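You operate a simulated robot arm through the tools that you are given. There is no shell and no other tool. Be economical: measure what you need, move in short steps, check, and stop when the job is done.

Carry out the task below with a simulated two-armed robot. There is one attempt and no reset: what you move stays moved.

JOB
Unplug the silver block, shut the valve block and stand both in the fitting tray.
Fine: hold each block with one hand while the other works; silver block in the tray's middle, valve block at one end, the plug in the tray too. Set down upright: silver block, valve block.
Where things are to end (x, y in the base frame): silver block within 0.04 m of [0.72, 0.07]; valve block within 0.04 m of [0.72, 0.15].

The check looks at the end state, three seconds after you hand in, the way a careful person would. Anything else that was tipped, shoved, dropped, spilled or broken makes it a failure.

ROBOT AND FRAMES
Two 7-joint arms with two-finger parallel grippers on one trunk, on a base that drives. Base frame: it is fixed to the floor where the robot stands at the start and does not move with it; the origin is under the middle of the robot, x ahead of it, y to its left, z up. Readings come in m, rad, newtons and seconds.
The left shoulder is at the start at [0.07, 0.163, 1.17], the right one opposite. With the tool pointing down near the work surface each hand reaches from about 0.38 to 0.88 m from the robot's upright axis, wherever it stands, measured 20 degrees to its own side. Places, roughly: block lever [0.5, 0.2, 0.9]; fitting tray [0.7, 0.1, 0.8]. Payload 3.43 kg a hand.
The tool frame of a hand sits at the grasp point between the pads (the TCP): z along the fingers, y along the line on which they close. The tips reach 0.034 m beyond it. The gripper opens to 0.128 m. The fingers are 0.024 m wide and 0.012 m thick; the gripper's body (0.048 by 0.13 m) begins 0.096 m behind the TCP.
Orientation is that of the tool frame in the base frame, as a unit quaternion [x, y, z, w]. With the fingers straight down and closing along the base's y, the tool's x points along the base's -x, its y along +y and its z along -z.

CONTROLS
- The arms move only by the tool apply_moves. It takes "left_motion", "right_motion" or both (then of equal length, played together; a hand with none holds still); each is one flat list of numbers, 7 for each row, row after row: the shift along the tool's x, y, z in units of 400 mm (1.0 is 400 mm), then the turn, a rotation vector about the tool's x, y, z in units of 60 degrees (1.0 is 60 degrees), then the gripper command, from -1 (fully open) to 1 (shut), values between in proportion. In form: [x, y, z, wx, wy, wz, fingers, x, y, z, wx, wy, wz, fingers, ...]. A call has 1 to 20 rows; each row is the pose to reach, as a shift and turn from the pose commanded when the call began, along the tool's axes at that moment. A call with a number of a shift or a turn outside -1 to 1 is refused whole. Each row takes 0.2 s and may step no farther than 0.05 m and 0.15 rad from the row before; otherwise, or with a gripper value out of range, the whole call is refused. A pose out of reach is approached as far as the arm can. The call stops where the force on the tool passes 40 N (or 10 N more than at its start, if that is more) or the arm is blocked; 0.2 s more then pass. The fingers move at their own pace (about 0.153 m/s each) and stop on an object; they squeeze with about 38 N. The grip force told is the motor's: it shows also when the fingers shut on nothing. Time passes only in rows, and 0.2 s behind the last, so rows that repeat a pose let the fingers close. It gives the time, the measured TCP pose, the force on the tool (base axes), the opening and the grip force at its end, in the units of the frame above (readings bear some noise), with the torque about the TCP (base axes, N m) and any sound that the robot's microphone picked up.
- Cameras (640 x 400 px; columns grow to the right, rows downward): "scene" is now at [0.133, 0.0042, 1.3874]; the picture's right is [0.05, -1.00, 0.00], its down [-0.68, -0.04, -0.73] and it looks along [0.73, 0.04, -0.68] (base axes); focal length 296 px, centre (320, 200). "left" rides on the left gripper at [0.076, 0.011, -0.16] in its tool frame; the picture's right is [-0.15, 0.99, 0.00], its down [-0.88, -0.13, -0.46] and it looks along [-0.45, -0.07, 0.89] (tool axes); focal length 234 px, centre (320, 200). "right" rides on the right gripper at [0.076, -0.011, -0.16] in its tool frame; the picture's right is [0.15, 0.99, 0.00], its down [-0.88, 0.13, -0.46] and it looks along [-0.45, 0.07, 0.89] (tool axes); focal length 234 px, centre (320, 200). There is no depth. A picture from a camera that has moved, and an enlarged one, comes with that camera's place and axes in the base frame and with its lens.
- snapshot(camera): a new picture of that camera. It takes no simulated time.
- raise_lower(by): slides the trunk up (or, below 0, down) by that many m; the arms and the scene camera ride with it, the base frame stays. It gives what a move gives, with no picture.
- drive_base(legs): drives the robot by 1 to 6 legs, each [ahead, left, turn to the left] in m, m and rad, along the robot's own axes; the way and the turn of a leg run together, so that a leg with both is an arc; at most 1.5 m and 3.142 rad a leg. The arms and the cameras ride along, it lands a little off, and it stops where it bumps. It gives what a move gives.
- pan_tilt(pan, tilt): turns the head with the scene camera to pan (to the left, within 1.501 rad either way) and tilt (down, from -0.506 to 1.204), counted from straight ahead of the robot. It gives what a move gives.
- close_up(camera, box): a new picture of the part [left, top, right, bottom] of that camera's present view, enlarged. It takes no simulated time.
- sign_off(): hands the job in; it is judged then, once.

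Work in short steps. Places have to be worked out from the pictures, the camera data and where the tool is seen: move nearer, look again, correct. Check each grasp and each placing, and mend what went wrong. You have 120 turns and 88 pictures in all, those below and enlarged ones among them. Open the grippers and draw the arms clear of the work before you hand the job in, unless the task says otherwise; then end with one line.

The tools are called by a JSON object that holds its "method" and its "body". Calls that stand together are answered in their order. apply_moves: Moves the arms, as the interface text tells. Its arguments: {"type":"object","properties":{"left_motion":{"type":"array"},"right_motion":{"type":"array"}},"required":[]} The other tools are called the same way: raise_lower (by) slides the trunk up or down; drive_base (legs) drives the base; pan_tilt (pan, tilt) turns the head that bears the scene camera; snapshot (camera) takes a picture; close_up (camera, box) takes an enlarged picture of a part of a camera's view; sign_off () hands the job in.

At the start:

```text
time_s: 0.0
left_tool_pos: [0.5003, 0.3277, 1.0756]
left_tcp_rot: [0.001, 1.0, 0.0, 0.0]
left_ft_force: [0.7, 0.9, -1.0]
left_moment: [-0.03, -0.03, -0.02]
left_opening: 0.1281
left_finger_force: 0.1
right_tool_pos: [0.5088, -0.1095, 1.0686]
right_tcp_rot: [0.0, 1.0, 0.001, 0.0]
right_ft_force: [0.0, -0.4, -0.5]
right_moment: [-0.02, 0.03, -0.04]
right_opening: 0.128
right_finger_force: 0.1
trunk travel left (down, up): [-0.65, 0.29]
robot x, y, heading: [0.0013, 0.0014, 0.0]
head pan, tilt: [0.052, 0.754]
```

scene: 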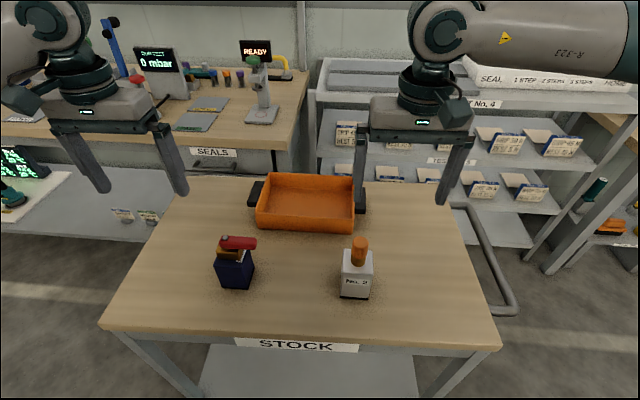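
right: 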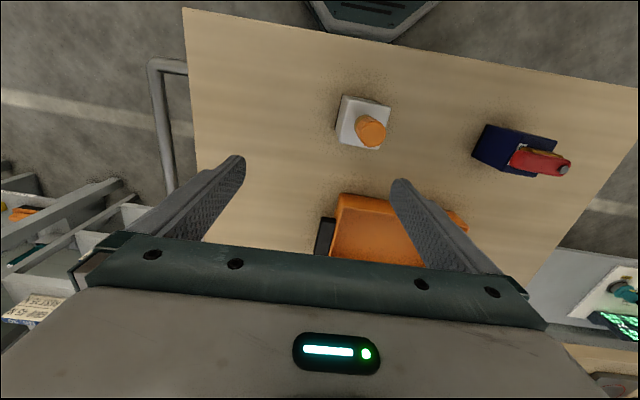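
left: 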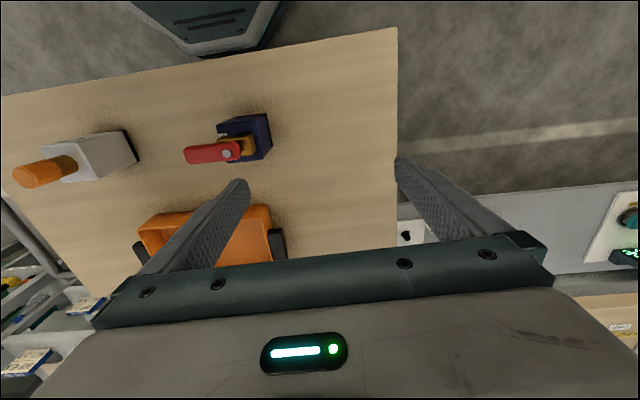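

I'll take enlarged views of both blocks and the tray first.

{"method": "close_up", "body": {"camera": "scene", "box": [190, 210, 290, 310]}}

{"method": "close_up", "body": {"camera": "scene", "box": [310, 220, 410, 310]}}

{"method": "close_up", "body": {"camera": "scene", "box": [235, 160, 385, 245]}}

{"method": "close_up", "body": {"camera": "left", "box": [0, 80, 300, 270]}}

{"method": "close_up", "body": {"camera": "right", "box": [310, 70, 610, 260]}}

```text
4.00 times, centred on (240, 260) of scene
camera zoom: at [0.133, 0.0042, 1.3874], right [0.05, -1.0, 0.0], down [-0.68, -0.04, -0.73], along [0.73, 0.04, -0.68], focal length 1182 px, centre (640, -40)
```

zoom: 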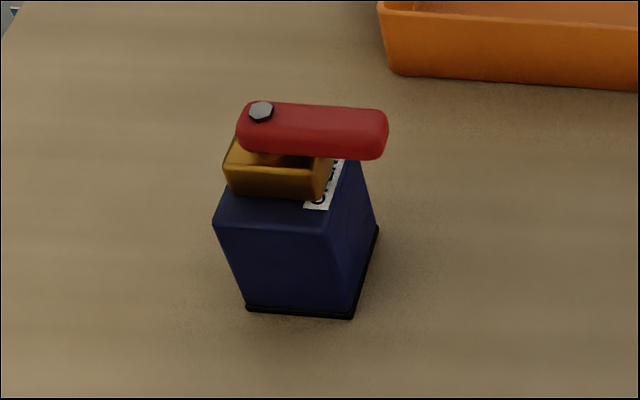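

```text
4.44 times, centred on (360, 265) of scene
camera zoom: at [0.133, 0.0042, 1.3874], right [0.05, -1.0, 0.0], down [-0.68, -0.04, -0.73], along [0.73, 0.04, -0.68], focal length 1313 px, centre (142, -89)
```

zoom: 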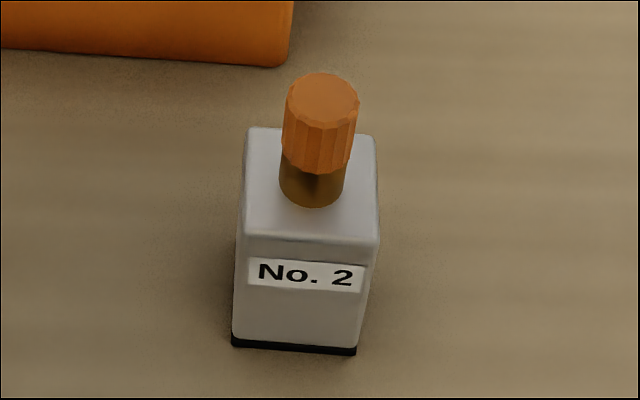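

```text
4.27 times, centred on (310, 202) of scene
camera zoom: at [0.133, 0.0042, 1.3874], right [0.05, -1.0, 0.0], down [-0.68, -0.04, -0.73], along [0.73, 0.04, -0.68], focal length 1261 px, centre (363, 189)
```

zoom: 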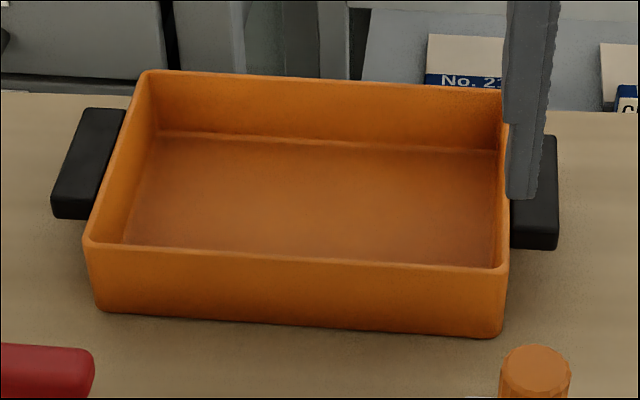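

```text
2.11 times, centred on (150, 175) of left
camera zoom: at [0.4252, 0.3378, 1.2361], right [0.15, 0.99, 0.0], down [0.88, -0.13, 0.46], along [0.45, -0.07, -0.89], focal length 493 px, centre (678, 253)
```

zoom: 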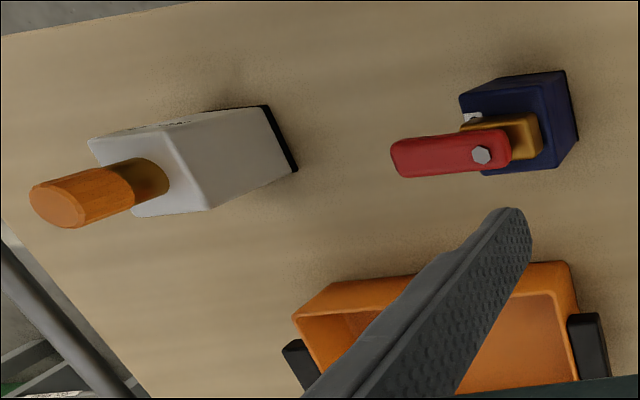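

```text
2.11 times, centred on (460, 165) of right
camera zoom: at [0.4347, -0.1212, 1.2268], right [-0.15, 0.99, 0.0], down [0.88, 0.13, 0.46], along [0.45, 0.07, -0.89], focal length 493 px, centre (25, 274)
```

zoom: 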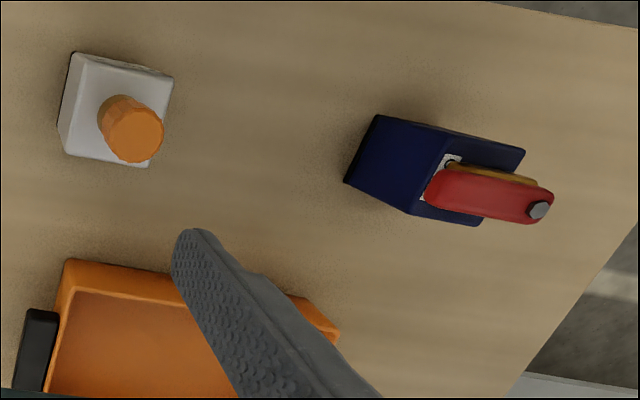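

Estimates: silver block centre about (0.487, -0.052), 0.06 wide, top z 0.89, with the plug up to about 0.955. Valve block centre about (0.497, 0.211), top 0.88, with the lever pivot near (0.508, 0.216) and the lever pointing to -y. The tray interior is centred near (0.725, 0.072). I'll spin both hands so the fingers close along x, starting with 60°.

{"method": "apply_moves", "body": {"right_motion": [0, 0, 0, 0, 0, 0.14, -1, 0, 0, 0, 0, 0, 0.28, -1, 0, 0, 0, 0, 0, 0.42, -1, 0, 0, 0, 0, 0, 0.56, -1, 0, 0, 0, 0, 0, 0.7, -1, 0, 0, 0, 0, 0, 0.84, -1, 0, 0, 0, 0, 0, 0.98, -1, 0, 0, 0, 0, 0, 1.0, -1], "left_motion": [0, 0, 0, 0, 0, -0.14, -1, 0, 0, 0, 0, 0, -0.28, -1, 0, 0, 0, 0, 0, -0.42, -1, 0, 0, 0, 0, 0, -0.56, -1, 0, 0, 0, 0, 0, -0.7, -1, 0, 0, 0, 0, 0, -0.84, -1, 0, 0, 0, 0, 0, -0.98, -1, 0, 0, 0, 0, 0, -1.0, -1]}}

```text
time_s: 1.8
left_tool_pos: [0.4997, 0.3287, 1.0751]
left_tcp_rot: [-0.5, 0.866, 0.0, 0.0]
left_ft_force: [1.2, 0.2, 0.3]
left_moment: [0.0, -0.02, -0.02]
left_opening: 0.1283
left_finger_force: 0.1
right_tool_pos: [0.5111, -0.1091, 1.0696]
right_tcp_rot: [0.502, 0.865, 0.0, 0.001]
right_ft_force: [-0.2, 0.6, 0.4]
right_moment: [-0.02, -0.02, 0.01]
right_opening: 0.128
right_finger_force: 0.0
trunk travel left (down, up): [-0.65, 0.29]
robot x, y, heading: [0.0037, 0.0005, -0.003]
head pan, tilt: [0.052, 0.754]
```

Both spun cleanly. I'll finish the last 30° on both hands.

{"method": "apply_moves", "body": {"right_motion": [0, 0, 0, 0, 0, 0.14, -1, 0, 0, 0, 0, 0, 0.28, -1, 0, 0, 0, 0, 0, 0.42, -1, 0, 0, 0, 0, 0, 0.5, -1], "left_motion": [0, 0, 0, 0, 0, -0.14, -1, 0, 0, 0, 0, 0, -0.28, -1, 0, 0, 0, 0, 0, -0.42, -1, 0, 0, 0, 0, 0, -0.5, -1]}}

{"method": "snapshot", "body": {"camera": "left"}}

{"method": "snapshot", "body": {"camera": "right"}}

```text
time_s: 2.8
left_tool_pos: [0.5002, 0.3284, 1.0766]
left_tcp_rot: [0.707, -0.707, 0.0, 0.0]
left_ft_force: [0.1, -0.1, 0.0]
left_moment: [0.02, 0.0, 0.0]
left_opening: 0.128
left_finger_force: 0.1
right_tool_pos: [0.5098, -0.1095, 1.0677]
right_tcp_rot: [0.708, 0.707, 0.0, 0.0]
right_ft_force: [0.2, -0.4, 0.3]
right_moment: [0.01, 0.02, 0.03]
right_opening: 0.1279
right_finger_force: 0.1
trunk travel left (down, up): [-0.65, 0.29]
robot x, y, heading: [-0.0004, -0.0007, -0.003]
head pan, tilt: [0.052, 0.754]
```

```text
79 pictures are left
camera left: at [0.4898, 0.2506, 1.2366], right [-0.99, 0.14, 0.0], down [0.13, 0.88, 0.46], along [0.07, 0.45, -0.89], focal length 234 px, centre (320, 200)
```

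left: 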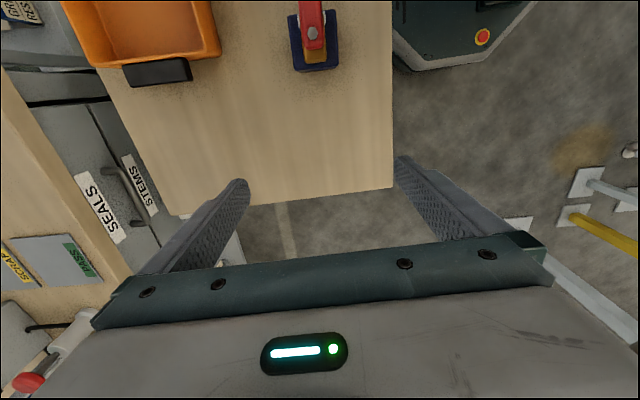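

```text
78 pictures are left
camera right: at [0.499, -0.0346, 1.2263], right [0.99, 0.14, 0.0], down [0.13, -0.88, 0.46], along [0.07, -0.45, -0.89], focal length 234 px, centre (320, 200)
```

right: 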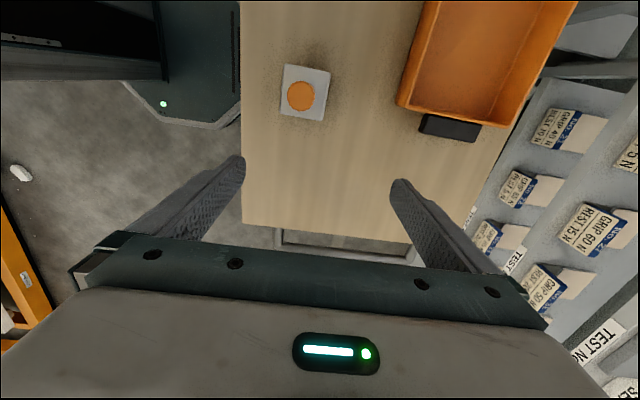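

The right view confirms the plug centre at about (0.483, -0.051). I'll tilt the right hand 45° to come at the silver block from its -y side, stopping short of it.

{"method": "apply_moves", "body": {"right_motion": [-0.04, -0.01, 0.02, 0, 0.125, 0, -1, -0.08, -0.02, 0.06, 0, 0.25, 0, -1, -0.1, -0.03, 0.12, 0, 0.375, 0, -1, -0.1, -0.045, 0.18, 0, 0.5, 0, -1, -0.09, -0.055, 0.25, 0, 0.625, 0, -1, -0.08, -0.0575, 0.3325, 0, 0.75, 0, -1]}}

{"method": "snapshot", "body": {"camera": "right"}}

{"method": "snapshot", "body": {"camera": "scene"}}

```text
time_s: 4.2
left_tool_pos: [0.5, 0.3272, 1.0777]
left_tcp_rot: [0.708, -0.707, 0.0, 0.0]
left_ft_force: [-0.1, -0.3, -0.5]
left_moment: [0.02, 0.0, 0.0]
left_opening: 0.128
left_finger_force: 0.0
right_tool_pos: [0.4849, -0.141, 0.9358]
right_tcp_rot: [0.653, 0.653, 0.273, -0.271]
right_ft_force: [-0.3, -0.6, -0.1]
right_moment: [0.0, -0.01, 0.01]
right_opening: 0.1279
right_finger_force: 0.0
trunk travel left (down, up): [-0.65, 0.29]
robot x, y, heading: [-0.0031, 0.0009, 0.001]
head pan, tilt: [0.052, 0.754]
```

```text
77 pictures are left
camera right: at [0.4746, -0.2019, 1.1007], right [0.99, 0.1, 0.11], down [0.13, -0.94, -0.3], along [0.07, 0.31, -0.95], focal length 234 px, centre (320, 200)
```

right: 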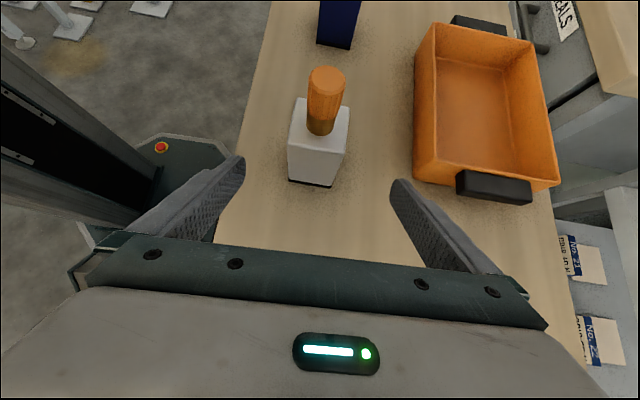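

```text
76 pictures are left
camera scene: at [0.1329, 0.0028, 1.3876], right [0.05, -1.0, 0.0], down [-0.68, -0.04, -0.73], along [0.73, 0.04, -0.68], focal length 296 px, centre (320, 200)
```

scene: 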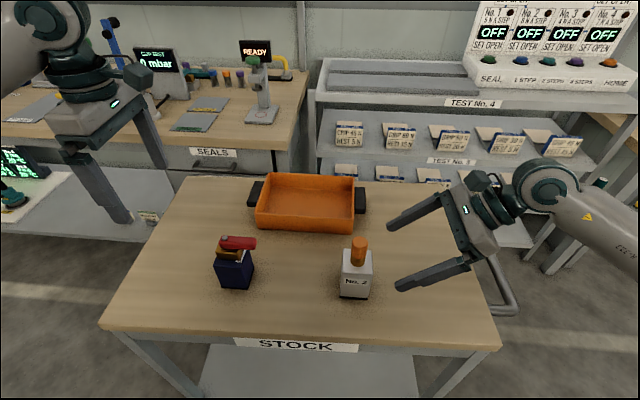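

Pose is good. The background cards carry text that might bear on the job, so I'll read them before gripping.

{"method": "close_up", "body": {"camera": "scene", "box": [320, 0, 640, 190]}}

{"method": "close_up", "body": {"camera": "right", "box": [270, 40, 370, 200]}}

```text
2.00 times, centred on (480, 95) of scene
camera zoom: at [0.1329, 0.0028, 1.3876], right [0.05, -1.0, 0.0], down [-0.68, -0.04, -0.73], along [0.73, 0.04, -0.68], focal length 591 px, centre (0, 410)
```

zoom: 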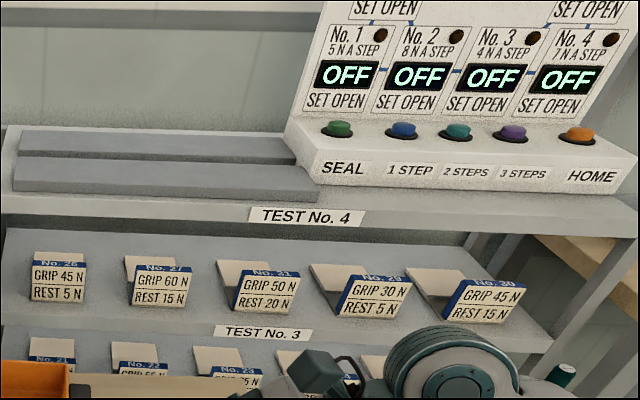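

```text
2.50 times, centred on (320, 120) of right
camera zoom: at [0.4746, -0.2019, 1.1007], right [0.99, 0.1, 0.11], down [0.13, -0.94, -0.3], along [0.07, 0.31, -0.95], focal length 585 px, centre (320, 400)
```

zoom: 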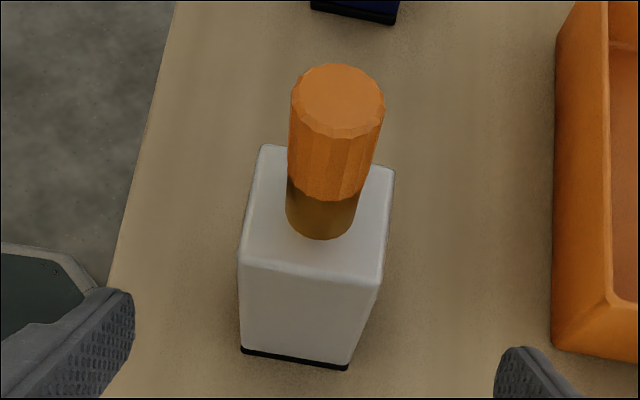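

Those cards are background only. The silver block's centre x is about 0.482. I'll slide the right fingers in along the tool axis around the block.

{"method": "apply_moves", "body": {"right_motion": [0, -0.006, 0.06, 0, 0, 0, -1, 0, -0.006, 0.12, 0, 0, 0, -1, 0, -0.006, 0.18, 0, 0, 0, -1, 0, -0.006, 0.24, 0, 0, 0, -1, 0, -0.006, 0.29, 0, 0, 0, -1]}}

{"method": "snapshot", "body": {"camera": "right"}}

{"method": "close_up", "body": {"camera": "scene", "box": [300, 190, 460, 310]}}

```text
time_s: 5.4
left_tool_pos: [0.5004, 0.3275, 1.0772]
left_tcp_rot: [-0.707, 0.707, 0.001, 0.0]
left_ft_force: [0.0, 0.1, -0.1]
left_moment: [0.01, 0.0, -0.02]
left_opening: 0.1281
left_finger_force: 0.0
right_tool_pos: [0.4859, -0.0583, 0.853]
right_tcp_rot: [0.653, 0.653, 0.27, -0.27]
right_ft_force: [0.1, 0.9, 0.6]
right_moment: [-0.01, -0.04, -0.02]
right_opening: 0.128
right_finger_force: 0.1
trunk travel left (down, up): [-0.65, 0.29]
robot x, y, heading: [0.0033, 0.0032, -0.005]
head pan, tilt: [0.052, 0.754]
```

```text
73 pictures are left
camera right: at [0.4749, -0.118, 1.0183], right [0.99, 0.1, 0.1], down [0.13, -0.94, -0.3], along [0.07, 0.31, -0.95], focal length 234 px, centre (320, 200)
```

right: 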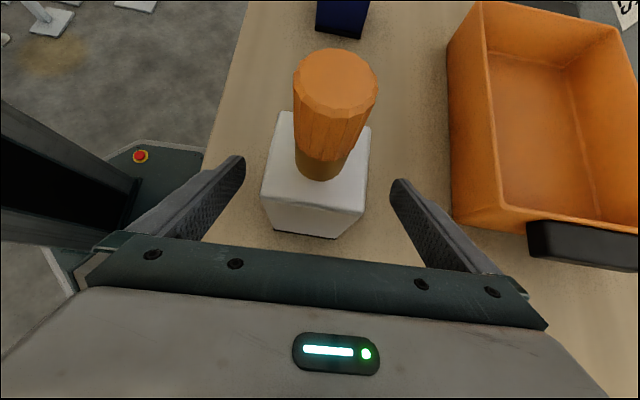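

```text
3.33 times, centred on (380, 250) of scene
camera zoom: at [0.1333, 0.0044, 1.3875], right [0.05, -1.0, 0.0], down [-0.68, -0.04, -0.73], along [0.73, 0.04, -0.68], focal length 985 px, centre (120, 33)
```

zoom: 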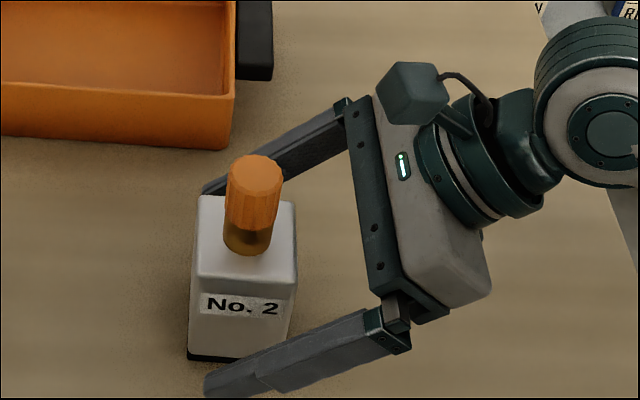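

The fingers straddle the block, centred. I'll close the right gripper.

{"method": "apply_moves", "body": {"right_motion": [0, 0, 0, 0, 0, 0, -0.2, 0, 0, 0, 0, 0, 0, 0.0, 0, 0, 0, 0, 0, 0, 0.2, 0, 0, 0, 0, 0, 0, 1, 0, 0, 0, 0, 0, 0, 1]}}

{"method": "snapshot", "body": {"camera": "right"}}

```text
time_s: 6.6
left_tool_pos: [0.5006, 0.3278, 1.0775]
left_tcp_rot: [-0.707, 0.707, 0.0, 0.0]
left_ft_force: [-0.1, 0.5, 0.6]
left_moment: [0.01, 0.02, -0.01]
left_opening: 0.128
left_finger_force: 0.2
right_tool_pos: [0.4857, -0.0582, 0.8539]
right_tcp_rot: [0.653, 0.653, 0.271, -0.27]
right_ft_force: [-3.2, 0.5, -0.8]
right_moment: [0.19, 0.13, 0.09]
right_opening: 0.0599
right_finger_force: 38.2
trunk travel left (down, up): [-0.65, 0.29]
robot x, y, heading: [-0.0017, -0.001, -0.002]
head pan, tilt: [0.052, 0.754]
```

```text
71 pictures are left
camera right: at [0.4744, -0.1181, 1.0185], right [0.99, 0.1, 0.1], down [0.13, -0.94, -0.3], along [0.07, 0.31, -0.95], focal length 234 px, centre (320, 200)
```

right: 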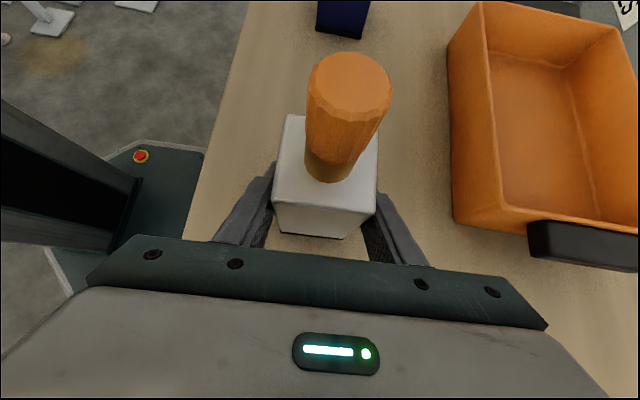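

The block is held at 0.060 opening, with its plug at about (0.485, -0.053). I'll carry the left hand high across to above the plug.

{"method": "apply_moves", "body": {"left_motion": [0.1, 0.005, -0.03, 0, 0, 0, -1, 0.2, 0.01, -0.06, 0, 0, 0, -1, 0.3, 0.015, -0.06, 0, 0, 0, -1, 0.4, 0.02, -0.06, 0, 0, 0, -1, 0.5, 0.025, -0.06, 0, 0, 0, -1, 0.6, 0.03, -0.06, 0, 0, 0, -1, 0.7, 0.035, -0.06, 0, 0, 0, -0.8, 0.8, 0.0375, -0.06, 0, 0, 0, -0.6, 0.9, 0.0375, -0.06, 0, 0, 0, -0.4, 0.945, 0.0375, -0.06, 0, 0, 0, -0.2]}}

{"method": "snapshot", "body": {"camera": "scene"}}

{"method": "snapshot", "body": {"camera": "left"}}

{"method": "snapshot", "body": {"camera": "right"}}

```text
time_s: 8.8
left_tool_pos: [0.4848, -0.0505, 1.1009]
left_tcp_rot: [0.707, -0.707, 0.0, 0.0]
left_ft_force: [-0.5, 0.5, 0.5]
left_moment: [-0.01, -0.01, 0.01]
left_opening: 0.077
left_finger_force: 0.0
right_tool_pos: [0.4861, -0.0588, 0.8537]
right_tcp_rot: [0.654, 0.653, 0.271, -0.27]
right_ft_force: [1.3, -1.8, 0.5]
right_moment: [-0.04, 0.11, 0.13]
right_opening: 0.06
right_finger_force: 37.7
trunk travel left (down, up): [-0.65, 0.29]
robot x, y, heading: [0.0026, 0.0005, 0.002]
head pan, tilt: [0.052, 0.754]
```

```text
70 pictures are left
camera scene: at [0.1332, 0.0037, 1.3874], right [0.05, -1.0, 0.0], down [-0.68, -0.04, -0.73], along [0.73, 0.04, -0.68], focal length 296 px, centre (320, 200)
```

scene: 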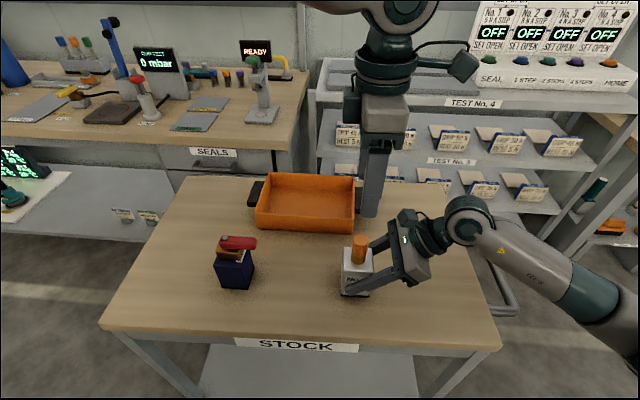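

```text
69 pictures are left
camera left: at [0.4742, -0.1277, 1.2611], right [-0.99, 0.15, 0.0], down [0.13, 0.88, 0.46], along [0.07, 0.45, -0.89], focal length 234 px, centre (320, 200)
```

left: 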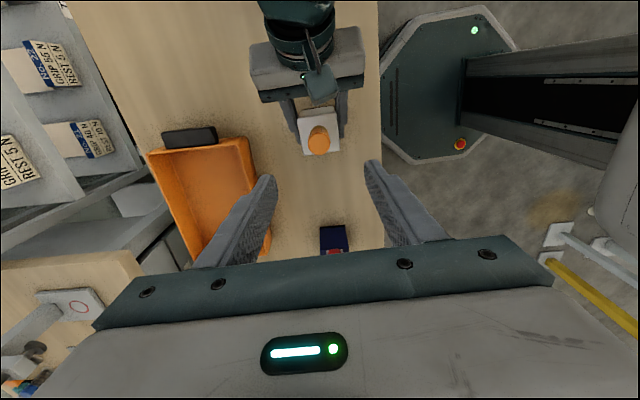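

```text
68 pictures are left
camera right: at [0.4748, -0.1187, 1.0185], right [0.99, 0.1, 0.1], down [0.13, -0.94, -0.3], along [0.07, 0.31, -0.95], focal length 234 px, centre (320, 200)
```

right: 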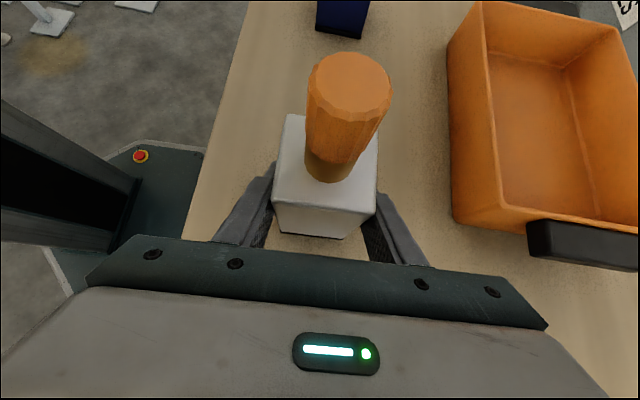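

The left hand is above the plug, which I judge to be at (0.486, -0.056). I'll descend to TCP z ≈ 0.95, keeping a watch on clearance from the right wrist camera.

{"method": "apply_moves", "body": {"left_motion": [0.009, -0.003, 0.06, 0, 0, 0, -0.2, 0.009, -0.003, 0.12, 0, 0, 0, -0.2, 0.009, -0.003, 0.18, 0, 0, 0, -0.2, 0.009, -0.003, 0.24, 0, 0, 0, -0.2, 0.009, -0.003, 0.3, 0, 0, 0, -0.2, 0.009, -0.003, 0.35, 0, 0, 0, -0.2]}}

{"method": "close_up", "body": {"camera": "scene", "box": [300, 160, 460, 310]}}

{"method": "snapshot", "body": {"camera": "right"}}

```text
time_s: 10.2
left_tool_pos: [0.4867, -0.0529, 0.9588]
left_tcp_rot: [0.708, -0.707, 0.001, 0.0]
left_ft_force: [-0.3, 0.5, -0.5]
left_moment: [-0.03, 0.03, 0.02]
left_opening: 0.077
left_finger_force: 0.0
right_tool_pos: [0.4849, -0.0584, 0.8529]
right_tcp_rot: [0.654, 0.653, 0.271, -0.27]
right_ft_force: [1.5, -2.0, 0.5]
right_moment: [-0.16, 0.05, 0.19]
right_opening: 0.0599
right_finger_force: 37.9
trunk travel left (down, up): [-0.65, 0.29]
robot x, y, heading: [-0.0026, 0.0003, -0.005]
head pan, tilt: [0.052, 0.754]
```

```text
2.67 times, centred on (380, 235) of scene
camera zoom: at [0.1332, 0.0036, 1.3875], right [0.05, -1.0, 0.0], down [-0.68, -0.04, -0.73], along [0.73, 0.04, -0.68], focal length 788 px, centre (160, 107)
```

zoom: 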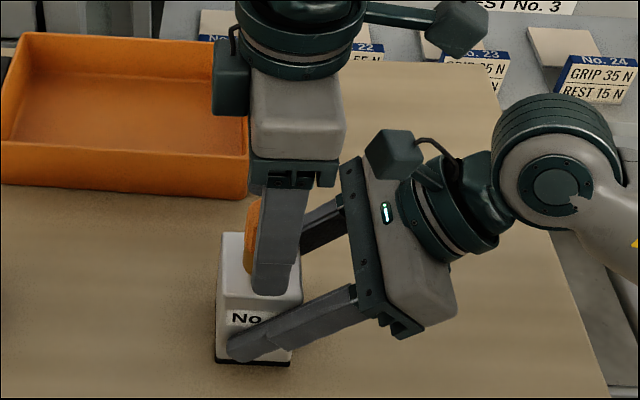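

```text
66 pictures are left
camera right: at [0.4747, -0.1186, 1.0185], right [0.99, 0.1, 0.1], down [0.13, -0.94, -0.3], along [0.07, 0.31, -0.95], focal length 234 px, centre (320, 200)
```

right: 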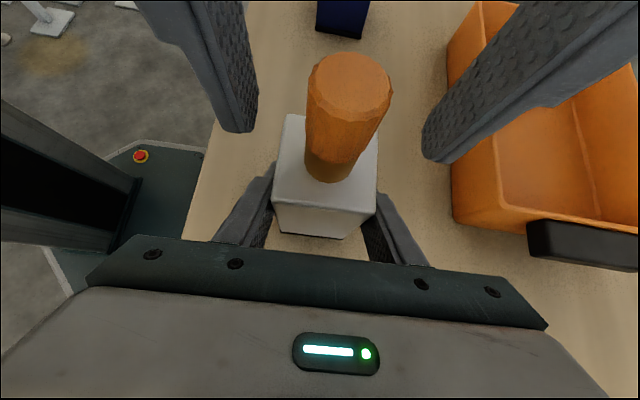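

Clearances are fine. I'll go 10 mm lower and close on the plug.

{"method": "apply_moves", "body": {"left_motion": [0.004, 0, 0.025, 0, 0, 0, -0.2, 0.004, 0, 0.025, 0, 0, 0, 0.1, 0.004, 0, 0.025, 0, 0, 0, 0.3, 0.004, 0, 0.025, 0, 0, 0, 1, 0.004, 0, 0.025, 0, 0, 0, 1]}}

{"method": "snapshot", "body": {"camera": "right"}}

```text
time_s: 11.4
left_tool_pos: [0.4852, -0.0556, 0.9498]
left_tcp_rot: [-0.707, 0.707, 0.001, 0.0]
left_ft_force: [-10.1, -0.5, 0.7]
left_moment: [-0.23, 0.18, 0.0]
left_opening: 0.0327
left_finger_force: 38.1
right_tool_pos: [0.4854, -0.059, 0.8532]
right_tcp_rot: [0.654, 0.653, 0.271, -0.271]
right_ft_force: [8.0, 0.8, -0.4]
right_moment: [0.3, 0.83, 0.05]
right_opening: 0.0601
right_finger_force: 38.3
trunk travel left (down, up): [-0.65, 0.29]
robot x, y, heading: [-0.0026, -0.0012, 0.002]
head pan, tilt: [0.052, 0.754]
```

```text
65 pictures are left
camera right: at [0.4749, -0.1186, 1.0185], right [0.99, 0.1, 0.1], down [0.13, -0.95, -0.3], along [0.07, 0.31, -0.95], focal length 234 px, centre (320, 200)
```

right: 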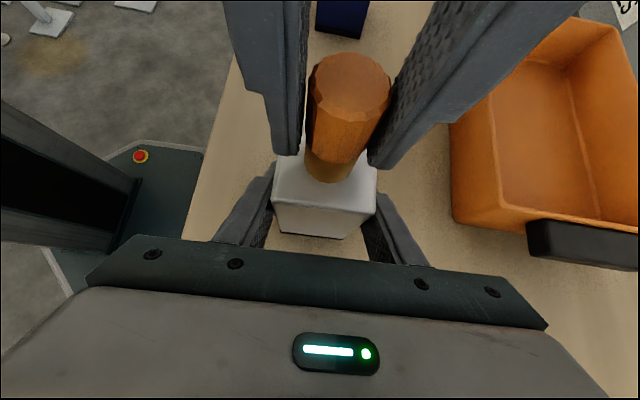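

The plug is gripped with a 10 N side load. I'll ease the hand -x by 2 mm and then pull up slowly.

{"method": "apply_moves", "body": {"left_motion": [0, 0.005, 0, 0, 0, 0, 1, 0, 0.005, -0.005, 0, 0, 0, 1, 0, 0.005, -0.01, 0, 0, 0, 1, 0, 0.005, -0.015, 0, 0, 0, 1, 0, 0.005, -0.02, 0, 0, 0, 1]}}

{"method": "snapshot", "body": {"camera": "right"}}

```text
time_s: 12.6
left_tool_pos: [0.4846, -0.0569, 0.9568]
left_tcp_rot: [-0.707, 0.707, 0.001, -0.001]
left_ft_force: [3.6, 4.4, -23.8]
left_moment: [0.01, -0.11, -0.04]
left_opening: 0.0332
left_finger_force: 38.0
right_tool_pos: [0.4861, -0.0581, 0.853]
right_tcp_rot: [0.653, 0.653, 0.271, -0.271]
right_ft_force: [-3.8, -4.4, 17.9]
right_moment: [0.47, -0.26, 0.03]
right_opening: 0.0597
right_finger_force: 38.0
trunk travel left (down, up): [-0.65, 0.29]
robot x, y, heading: [-0.0008, -0.0014, 0.004]
head pan, tilt: [0.052, 0.754]
```

```text
64 pictures are left
camera right: at [0.475, -0.1185, 1.0188], right [0.99, 0.1, 0.1], down [0.13, -0.94, -0.3], along [0.07, 0.31, -0.95], focal length 234 px, centre (320, 200)
```

right: 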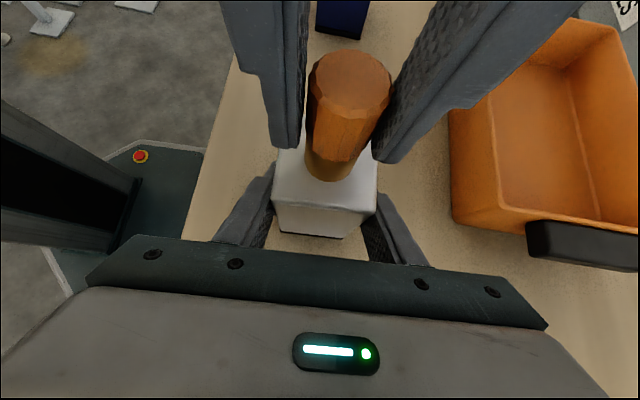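

The plug did not move; the pads slid about 7 mm up it at around 24 N. I'll open slightly, regrip lower at TCP ≈ 0.934 for more pad contact, and look.

{"method": "apply_moves", "body": {"left_motion": [0, 0, 0, 0, 0, 0, 0.1, 0, 0, 0, 0, 0, 0, 0.1, 0, 0, 0.025, 0, 0, 0, 0.1, 0, 0, 0.06, 0, 0, 0, 0.1, 0, 0, 0.06, 0, 0, 0, 0.3, 0, 0, 0.06, 0, 0, 0, 1, 0, 0, 0.06, 0, 0, 0, 1]}}

{"method": "snapshot", "body": {"camera": "right"}}

{"method": "close_up", "body": {"camera": "scene", "box": [320, 190, 420, 310]}}

```text
time_s: 14.2
left_tool_pos: [0.4859, -0.055, 0.9344]
left_tcp_rot: [-0.707, 0.707, 0.0, 0.0]
left_ft_force: [2.7, 1.8, -0.1]
left_moment: [0.29, -0.13, -0.07]
left_opening: 0.0328
left_finger_force: 38.4
right_tool_pos: [0.4851, -0.0588, 0.852]
right_tcp_rot: [0.653, 0.653, 0.269, -0.272]
right_ft_force: [-2.2, -0.8, -5.8]
right_moment: [-0.25, -0.01, 0.11]
right_opening: 0.0596
right_finger_force: 37.9
trunk travel left (down, up): [-0.65, 0.29]
robot x, y, heading: [0.0017, 0.0009, 0.0]
head pan, tilt: [0.052, 0.754]
```

```text
63 pictures are left
camera right: at [0.4747, -0.1184, 1.0178], right [0.99, 0.1, 0.1], down [0.13, -0.95, -0.3], along [0.06, 0.31, -0.95], focal length 234 px, centre (320, 200)
```

right: 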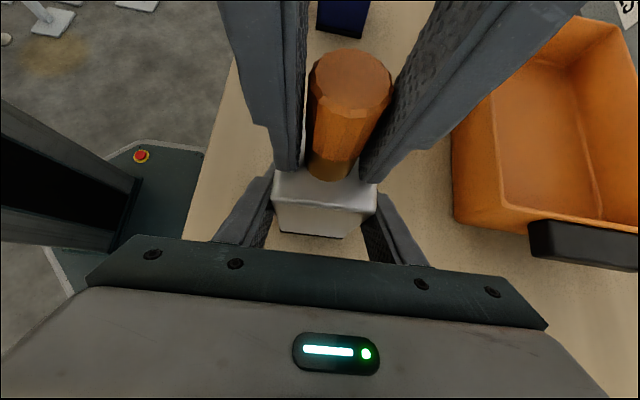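

```text
3.33 times, centred on (370, 250) of scene
camera zoom: at [0.1335, 0.0039, 1.3873], right [0.05, -1.0, 0.0], down [-0.68, -0.04, -0.73], along [0.73, 0.04, -0.69], focal length 985 px, centre (153, 33)
```

zoom: 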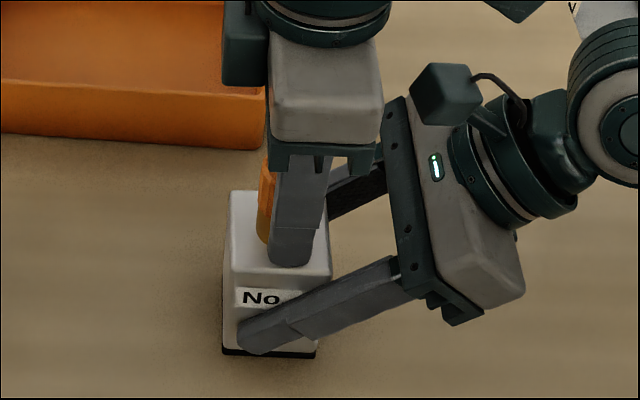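

Good lower grip. I'll pull again slowly with a small twist to break the seal.

{"method": "apply_moves", "body": {"left_motion": [0, 0, -0.0025, 0, 0, 0.05, 1, 0, 0, -0.005, 0, 0, 0.1, 1, 0, 0, -0.0075, 0, 0, 0.15, 1, 0, 0, -0.01, 0, 0, 0.2, 1]}}

{"method": "snapshot", "body": {"camera": "right"}}

```text
time_s: 15.2
left_tool_pos: [0.4834, -0.0545, 0.938]
left_tcp_rot: [-0.628, 0.778, 0.001, -0.001]
left_ft_force: [8.9, 0.3, -18.3]
left_moment: [-0.14, -0.22, -0.02]
left_opening: 0.0325
left_finger_force: 38.0
right_tool_pos: [0.4848, -0.0568, 0.8552]
right_tcp_rot: [0.652, 0.654, 0.273, -0.271]
right_ft_force: [-7.1, 0.8, 12.0]
right_moment: [0.15, -0.39, 0.06]
right_opening: 0.0601
right_finger_force: 37.8
trunk travel left (down, up): [-0.65, 0.29]
robot x, y, heading: [0.0024, 0.0029, -0.0]
head pan, tilt: [0.052, 0.754]
```

```text
61 pictures are left
camera right: at [0.4748, -0.1181, 1.0194], right [0.99, 0.1, 0.11], down [0.13, -0.94, -0.3], along [0.07, 0.31, -0.95], focal length 234 px, centre (320, 200)
```

right: 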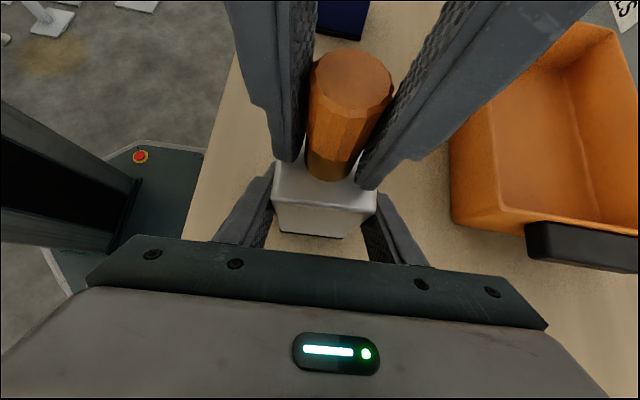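

Force is building (18 N) with the grip still holding. I'll keep pulling.

{"method": "apply_moves", "body": {"left_motion": [0, 0, -0.004, 0, 0, 0, 1, 0, 0, -0.008, 0, 0, 0, 1, 0, 0, -0.012, 0, 0, 0, 1, 0, 0, -0.016, 0, 0, 0, 1]}}

{"method": "snapshot", "body": {"camera": "right"}}

```text
time_s: 16.2
left_tool_pos: [0.4848, -0.0557, 0.9446]
left_tcp_rot: [-0.63, 0.777, 0.0, 0.0]
left_ft_force: [6.5, -1.4, -24.0]
left_moment: [-0.33, -0.46, -0.31]
left_opening: 0.0323
left_finger_force: 38.0
right_tool_pos: [0.4859, -0.0576, 0.8537]
right_tcp_rot: [0.653, 0.654, 0.27, -0.271]
right_ft_force: [-8.2, 1.0, 19.1]
right_moment: [0.16, -0.17, 0.35]
right_opening: 0.0599
right_finger_force: 38.2
trunk travel left (down, up): [-0.65, 0.29]
robot x, y, heading: [0.0003, 0.0006, 0.002]
head pan, tilt: [0.052, 0.754]
```

```text
60 pictures are left
camera right: at [0.4751, -0.1183, 1.0185], right [0.99, 0.1, 0.1], down [0.13, -0.94, -0.3], along [0.07, 0.31, -0.95], focal length 234 px, centre (320, 200)
```

right: 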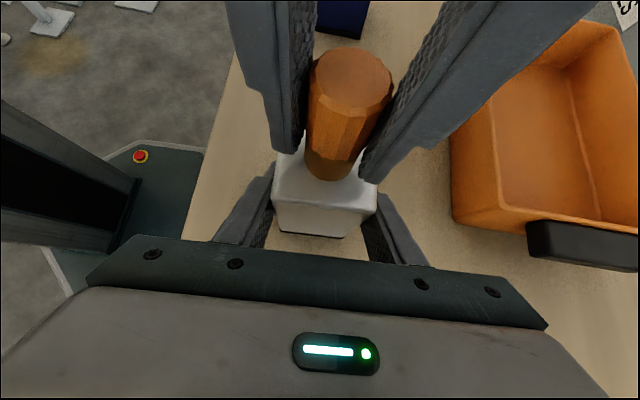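

The fingers appear to slip at about 24 N, though the plug may have crept up slightly. I'll look closely before choosing the next pull.

{"method": "close_up", "body": {"camera": "right", "box": [260, 30, 400, 220]}}

{"method": "close_up", "body": {"camera": "scene", "box": [330, 220, 390, 300]}}

```text
2.11 times, centred on (330, 125) of right
camera zoom: at [0.4751, -0.1183, 1.0185], right [0.99, 0.1, 0.1], down [0.13, -0.94, -0.3], along [0.07, 0.31, -0.95], focal length 493 px, centre (299, 358)
```

zoom: 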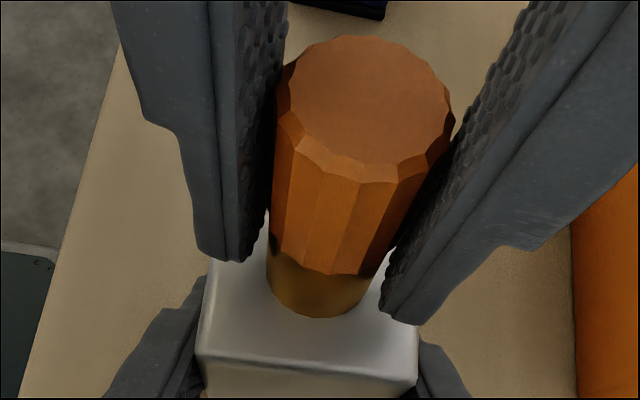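

```text
5.00 times, centred on (360, 260) of scene
camera zoom: at [0.1337, 0.0042, 1.3874], right [0.05, -1.0, 0.0], down [-0.68, -0.04, -0.73], along [0.73, 0.04, -0.69], focal length 1477 px, centre (120, -100)
```

zoom: 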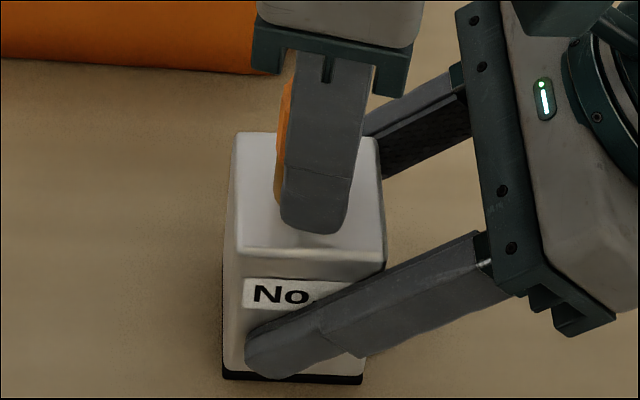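

I'll regrip low again and try a larger twist with only light lift, to see whether the plug turns in its socket.

{"method": "apply_moves", "body": {"left_motion": [0, 0, 0, 0, 0, 0, 0.1, 0, 0, 0, 0, 0, 0, 0.1, 0, 0, 0.03, 0, 0, 0, 0.1, 0, 0, 0.03, 0, 0, 0, 0.3, 0, 0, 0.03, 0, 0, 0, 1, 0, 0, 0.03, 0, 0, 0, 1, 0, 0, 0.027, 0, 0, -0.12, 1, 0, 0, 0.024, 0, 0, -0.24, 1, 0, 0, 0.021, 0, 0, -0.36, 1, 0, 0, 0.018, 0, 0, -0.48, 1, 0, 0, 0.015, 0, 0, -0.6, 1]}}

{"method": "close_up", "body": {"camera": "right", "box": [260, 30, 400, 220]}}

```text
time_s: 18.6
left_tool_pos: [0.4855, -0.0559, 0.9391]
left_tcp_rot: [0.84, -0.543, 0.0, -0.001]
left_ft_force: [18.6, 2.8, -23.4]
left_moment: [-0.03, -0.65, 0.32]
left_opening: 0.0305
left_finger_force: 38.4
right_tool_pos: [0.4841, -0.0579, 0.8538]
right_tcp_rot: [0.651, 0.654, 0.272, -0.272]
right_ft_force: [-18.1, -1.6, 16.9]
right_moment: [0.22, -1.0, -0.32]
right_opening: 0.0599
right_finger_force: 38.4
trunk travel left (down, up): [-0.65, 0.29]
robot x, y, heading: [0.0027, -0.0004, -0.001]
head pan, tilt: [0.052, 0.754]
```

```text
2.11 times, centred on (330, 125) of right
camera zoom: at [0.4741, -0.1185, 1.0197], right [0.99, 0.1, 0.1], down [0.13, -0.94, -0.3], along [0.07, 0.31, -0.95], focal length 493 px, centre (299, 358)
```

zoom: 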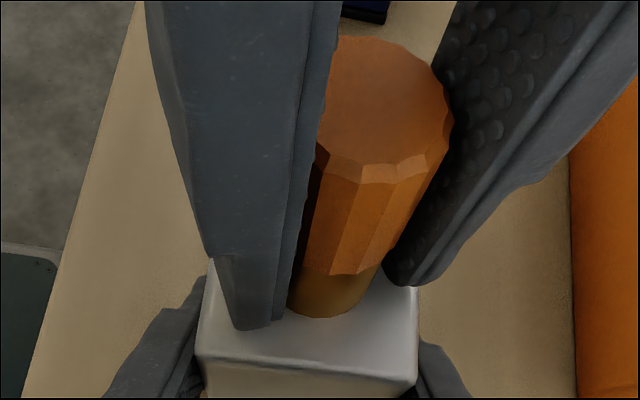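

The facets did not turn, so the plug only slides axially and the pads creep during slow pulls. I'll recentre (spin back, regrip low) and then pull briskly so creep can't bleed off the force.

{"method": "apply_moves", "body": {"left_motion": [0, 0, 0, 0, 0, 0, 0.1, 0, 0, 0, 0, 0, 0, 0.1, 0, 0, 0.01, 0, 0, 0.13, 0.1, 0, 0, 0.018, 0, 0, 0.26, 0.1, 0, 0, 0.018, 0, 0, 0.4, 0.1, 0, 0, 0.018, 0, 0, 0.4, 0.3, 0, 0, 0.018, 0, 0, 0.4, 1, 0, 0, 0.018, 0, 0, 0.4, 1]}}

```text
time_s: 20.4
left_tool_pos: [0.4848, -0.0568, 0.9311]
left_tcp_rot: [0.708, -0.707, 0.001, 0.0]
left_ft_force: [-3.5, 0.2, 19.3]
left_moment: [-0.09, 0.23, -0.35]
left_opening: 0.0329
left_finger_force: 37.5
right_tool_pos: [0.4838, -0.0587, 0.8526]
right_tcp_rot: [0.654, 0.653, 0.27, -0.271]
right_ft_force: [3.4, -1.2, -19.4]
right_moment: [0.24, -0.08, 0.34]
right_opening: 0.0601
right_finger_force: 38.5
trunk travel left (down, up): [-0.65, 0.29]
robot x, y, heading: [0.0022, -0.0021, 0.005]
head pan, tilt: [0.052, 0.754]
```

Grip is at the lowest spot, with the tips touching the block top. Now a brisk pull.

{"method": "apply_moves", "body": {"left_motion": [0, 0, -0.06, 0, 0, 0, 1, 0, 0, -0.15, 0, 0, 0, 1]}}

{"method": "snapshot", "body": {"camera": "right"}}

```text
time_s: 21.0
left_tool_pos: [0.4847, -0.0574, 0.993]
left_tcp_rot: [-0.707, 0.707, -0.001, -0.001]
left_ft_force: [0.0, -0.1, -0.7]
left_moment: [-0.01, 0.01, -0.05]
left_opening: 0.0274
left_finger_force: 37.9
right_tool_pos: [0.484, -0.0581, 0.8515]
right_tcp_rot: [0.655, 0.653, 0.269, -0.27]
right_ft_force: [0.1, 0.2, -4.7]
right_moment: [-0.08, 0.01, 0.02]
right_opening: 0.06
right_finger_force: 38.4
trunk travel left (down, up): [-0.65, 0.29]
robot x, y, heading: [-0.0013, 0.0003, -0.002]
head pan, tilt: [0.052, 0.754]
```

```text
56 pictures are left
camera right: at [0.4747, -0.1182, 1.0169], right [0.99, 0.1, 0.1], down [0.13, -0.95, -0.3], along [0.06, 0.31, -0.95], focal length 234 px, centre (320, 200)
```

right: 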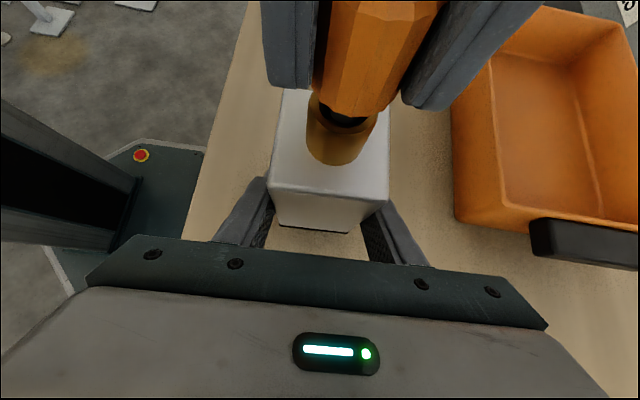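

The plug came out and is held; the brass collar stays on the block. I'll lift it clear.

{"method": "apply_moves", "body": {"left_motion": [0, 0, -0.08, 0, 0, 0, 1, 0, 0, -0.16, 0, 0, 0, 1, 0, 0, -0.24, 0, 0, 0, 1, 0, 0, -0.3, 0, 0, 0, 1]}}

{"method": "snapshot", "body": {"camera": "scene"}}

{"method": "snapshot", "body": {"camera": "left"}}

```text
time_s: 22.0
left_tool_pos: [0.485, -0.0562, 1.111]
left_tcp_rot: [0.707, -0.707, 0.0, 0.0]
left_ft_force: [1.0, 0.1, -1.1]
left_moment: [-0.02, -0.03, 0.03]
left_opening: 0.0273
left_finger_force: 37.8
right_tool_pos: [0.4859, -0.0588, 0.8528]
right_tcp_rot: [0.654, 0.653, 0.271, -0.27]
right_ft_force: [-0.9, -0.2, -5.2]
right_moment: [-0.04, 0.02, -0.03]
right_opening: 0.06
right_finger_force: 37.9
trunk travel left (down, up): [-0.65, 0.29]
robot x, y, heading: [-0.0006, 0.0017, 0.001]
head pan, tilt: [0.052, 0.754]
```

```text
55 pictures are left
camera scene: at [0.1331, 0.0043, 1.3874], right [0.05, -1.0, 0.0], down [-0.68, -0.04, -0.73], along [0.73, 0.04, -0.68], focal length 296 px, centre (320, 200)
```

scene: 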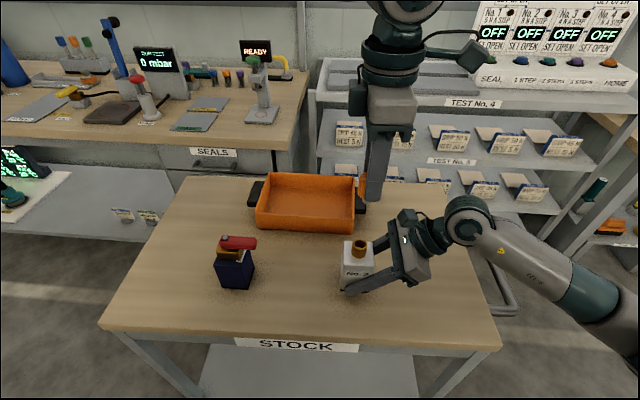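

```text
54 pictures are left
camera left: at [0.4742, -0.1338, 1.2711], right [-0.99, 0.15, 0.0], down [0.13, 0.88, 0.46], along [0.07, 0.45, -0.89], focal length 234 px, centre (320, 200)
```

left: 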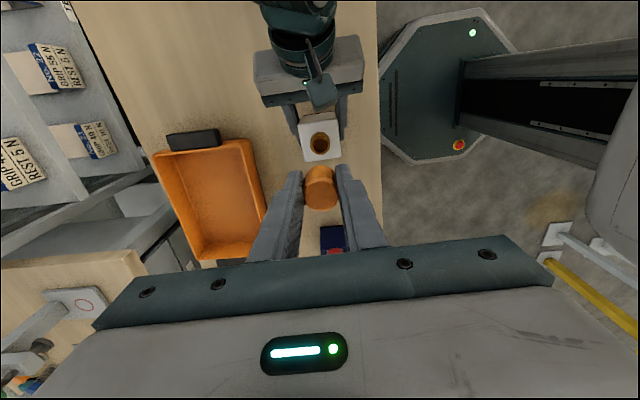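

I'll zoom in on the plug in the left fingers.

{"method": "close_up", "body": {"camera": "left", "box": [260, 120, 380, 240]}}

```text
3.33 times, centred on (320, 180) of left
camera zoom: at [0.4742, -0.1338, 1.2711], right [-0.99, 0.15, 0.0], down [0.13, 0.88, 0.46], along [0.07, 0.45, -0.89], focal length 781 px, centre (320, 267)
```

zoom: 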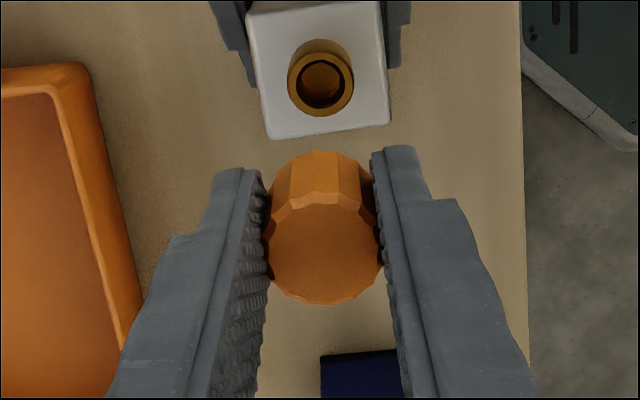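

The plug is held well. I'll park the left hand with the plug to the left, out of the right arm's way, while the right lifts the silver block straight up.

{"method": "apply_moves", "body": {"left_motion": [-0.1, 0, -0.02, 0, 0, 0, 1, -0.2, 0, -0.04, 0, 0, 0, 1, -0.3, 0, -0.06, 0, 0, 0, 1, -0.4, 0, -0.06, 0, 0, 0, 1, -0.5, 0, -0.06, 0, 0, 0, 1, -0.6, 0, -0.06, 0, 0, 0, 1, -0.7, 0, -0.06, 0, 0, 0, 1, -0.8, 0, -0.06, 0, 0, 0, 1], "right_motion": [0.0, 0, 0, 0, 0, 0, 1, 0.0, 0, 0, 0, 0, 0, 1, 0.0, 0, 0, 0, 0, 0, 1, 0.0, 0, 0, 0, 0, 0, 1, 0.03, 0, -0.03, 0, 0, 0, 1, 0.08, 0, -0.08, 0, 0, 0, 1, 0.14, 0, -0.14, 0, 0, 0, 1, 0.19, 0, -0.19, 0, 0, 0, 1]}}

{"method": "snapshot", "body": {"camera": "scene"}}

```text
time_s: 23.8
left_tool_pos: [0.4854, 0.2651, 1.1353]
left_tcp_rot: [0.708, -0.706, 0.0, 0.0]
left_ft_force: [-0.6, -0.6, -0.2]
left_moment: [-0.07, -0.07, 0.0]
left_opening: 0.0272
left_finger_force: 38.3
right_tool_pos: [0.4855, -0.0577, 0.961]
right_tcp_rot: [0.654, 0.654, 0.268, -0.27]
right_ft_force: [-0.2, 0.9, -5.3]
right_moment: [-0.07, -0.02, -0.01]
right_opening: 0.0597
right_finger_force: 38.1
trunk travel left (down, up): [-0.65, 0.29]
robot x, y, heading: [-0.0003, 0.0021, 0.0]
head pan, tilt: [0.052, 0.754]
```

```text
52 pictures are left
camera scene: at [0.133, 0.0064, 1.3874], right [0.05, -1.0, 0.0], down [-0.68, -0.04, -0.73], along [0.73, 0.04, -0.68], focal length 296 px, centre (320, 200)
```

scene: 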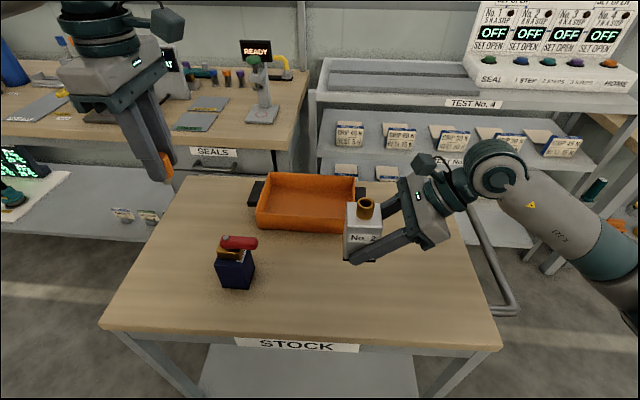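

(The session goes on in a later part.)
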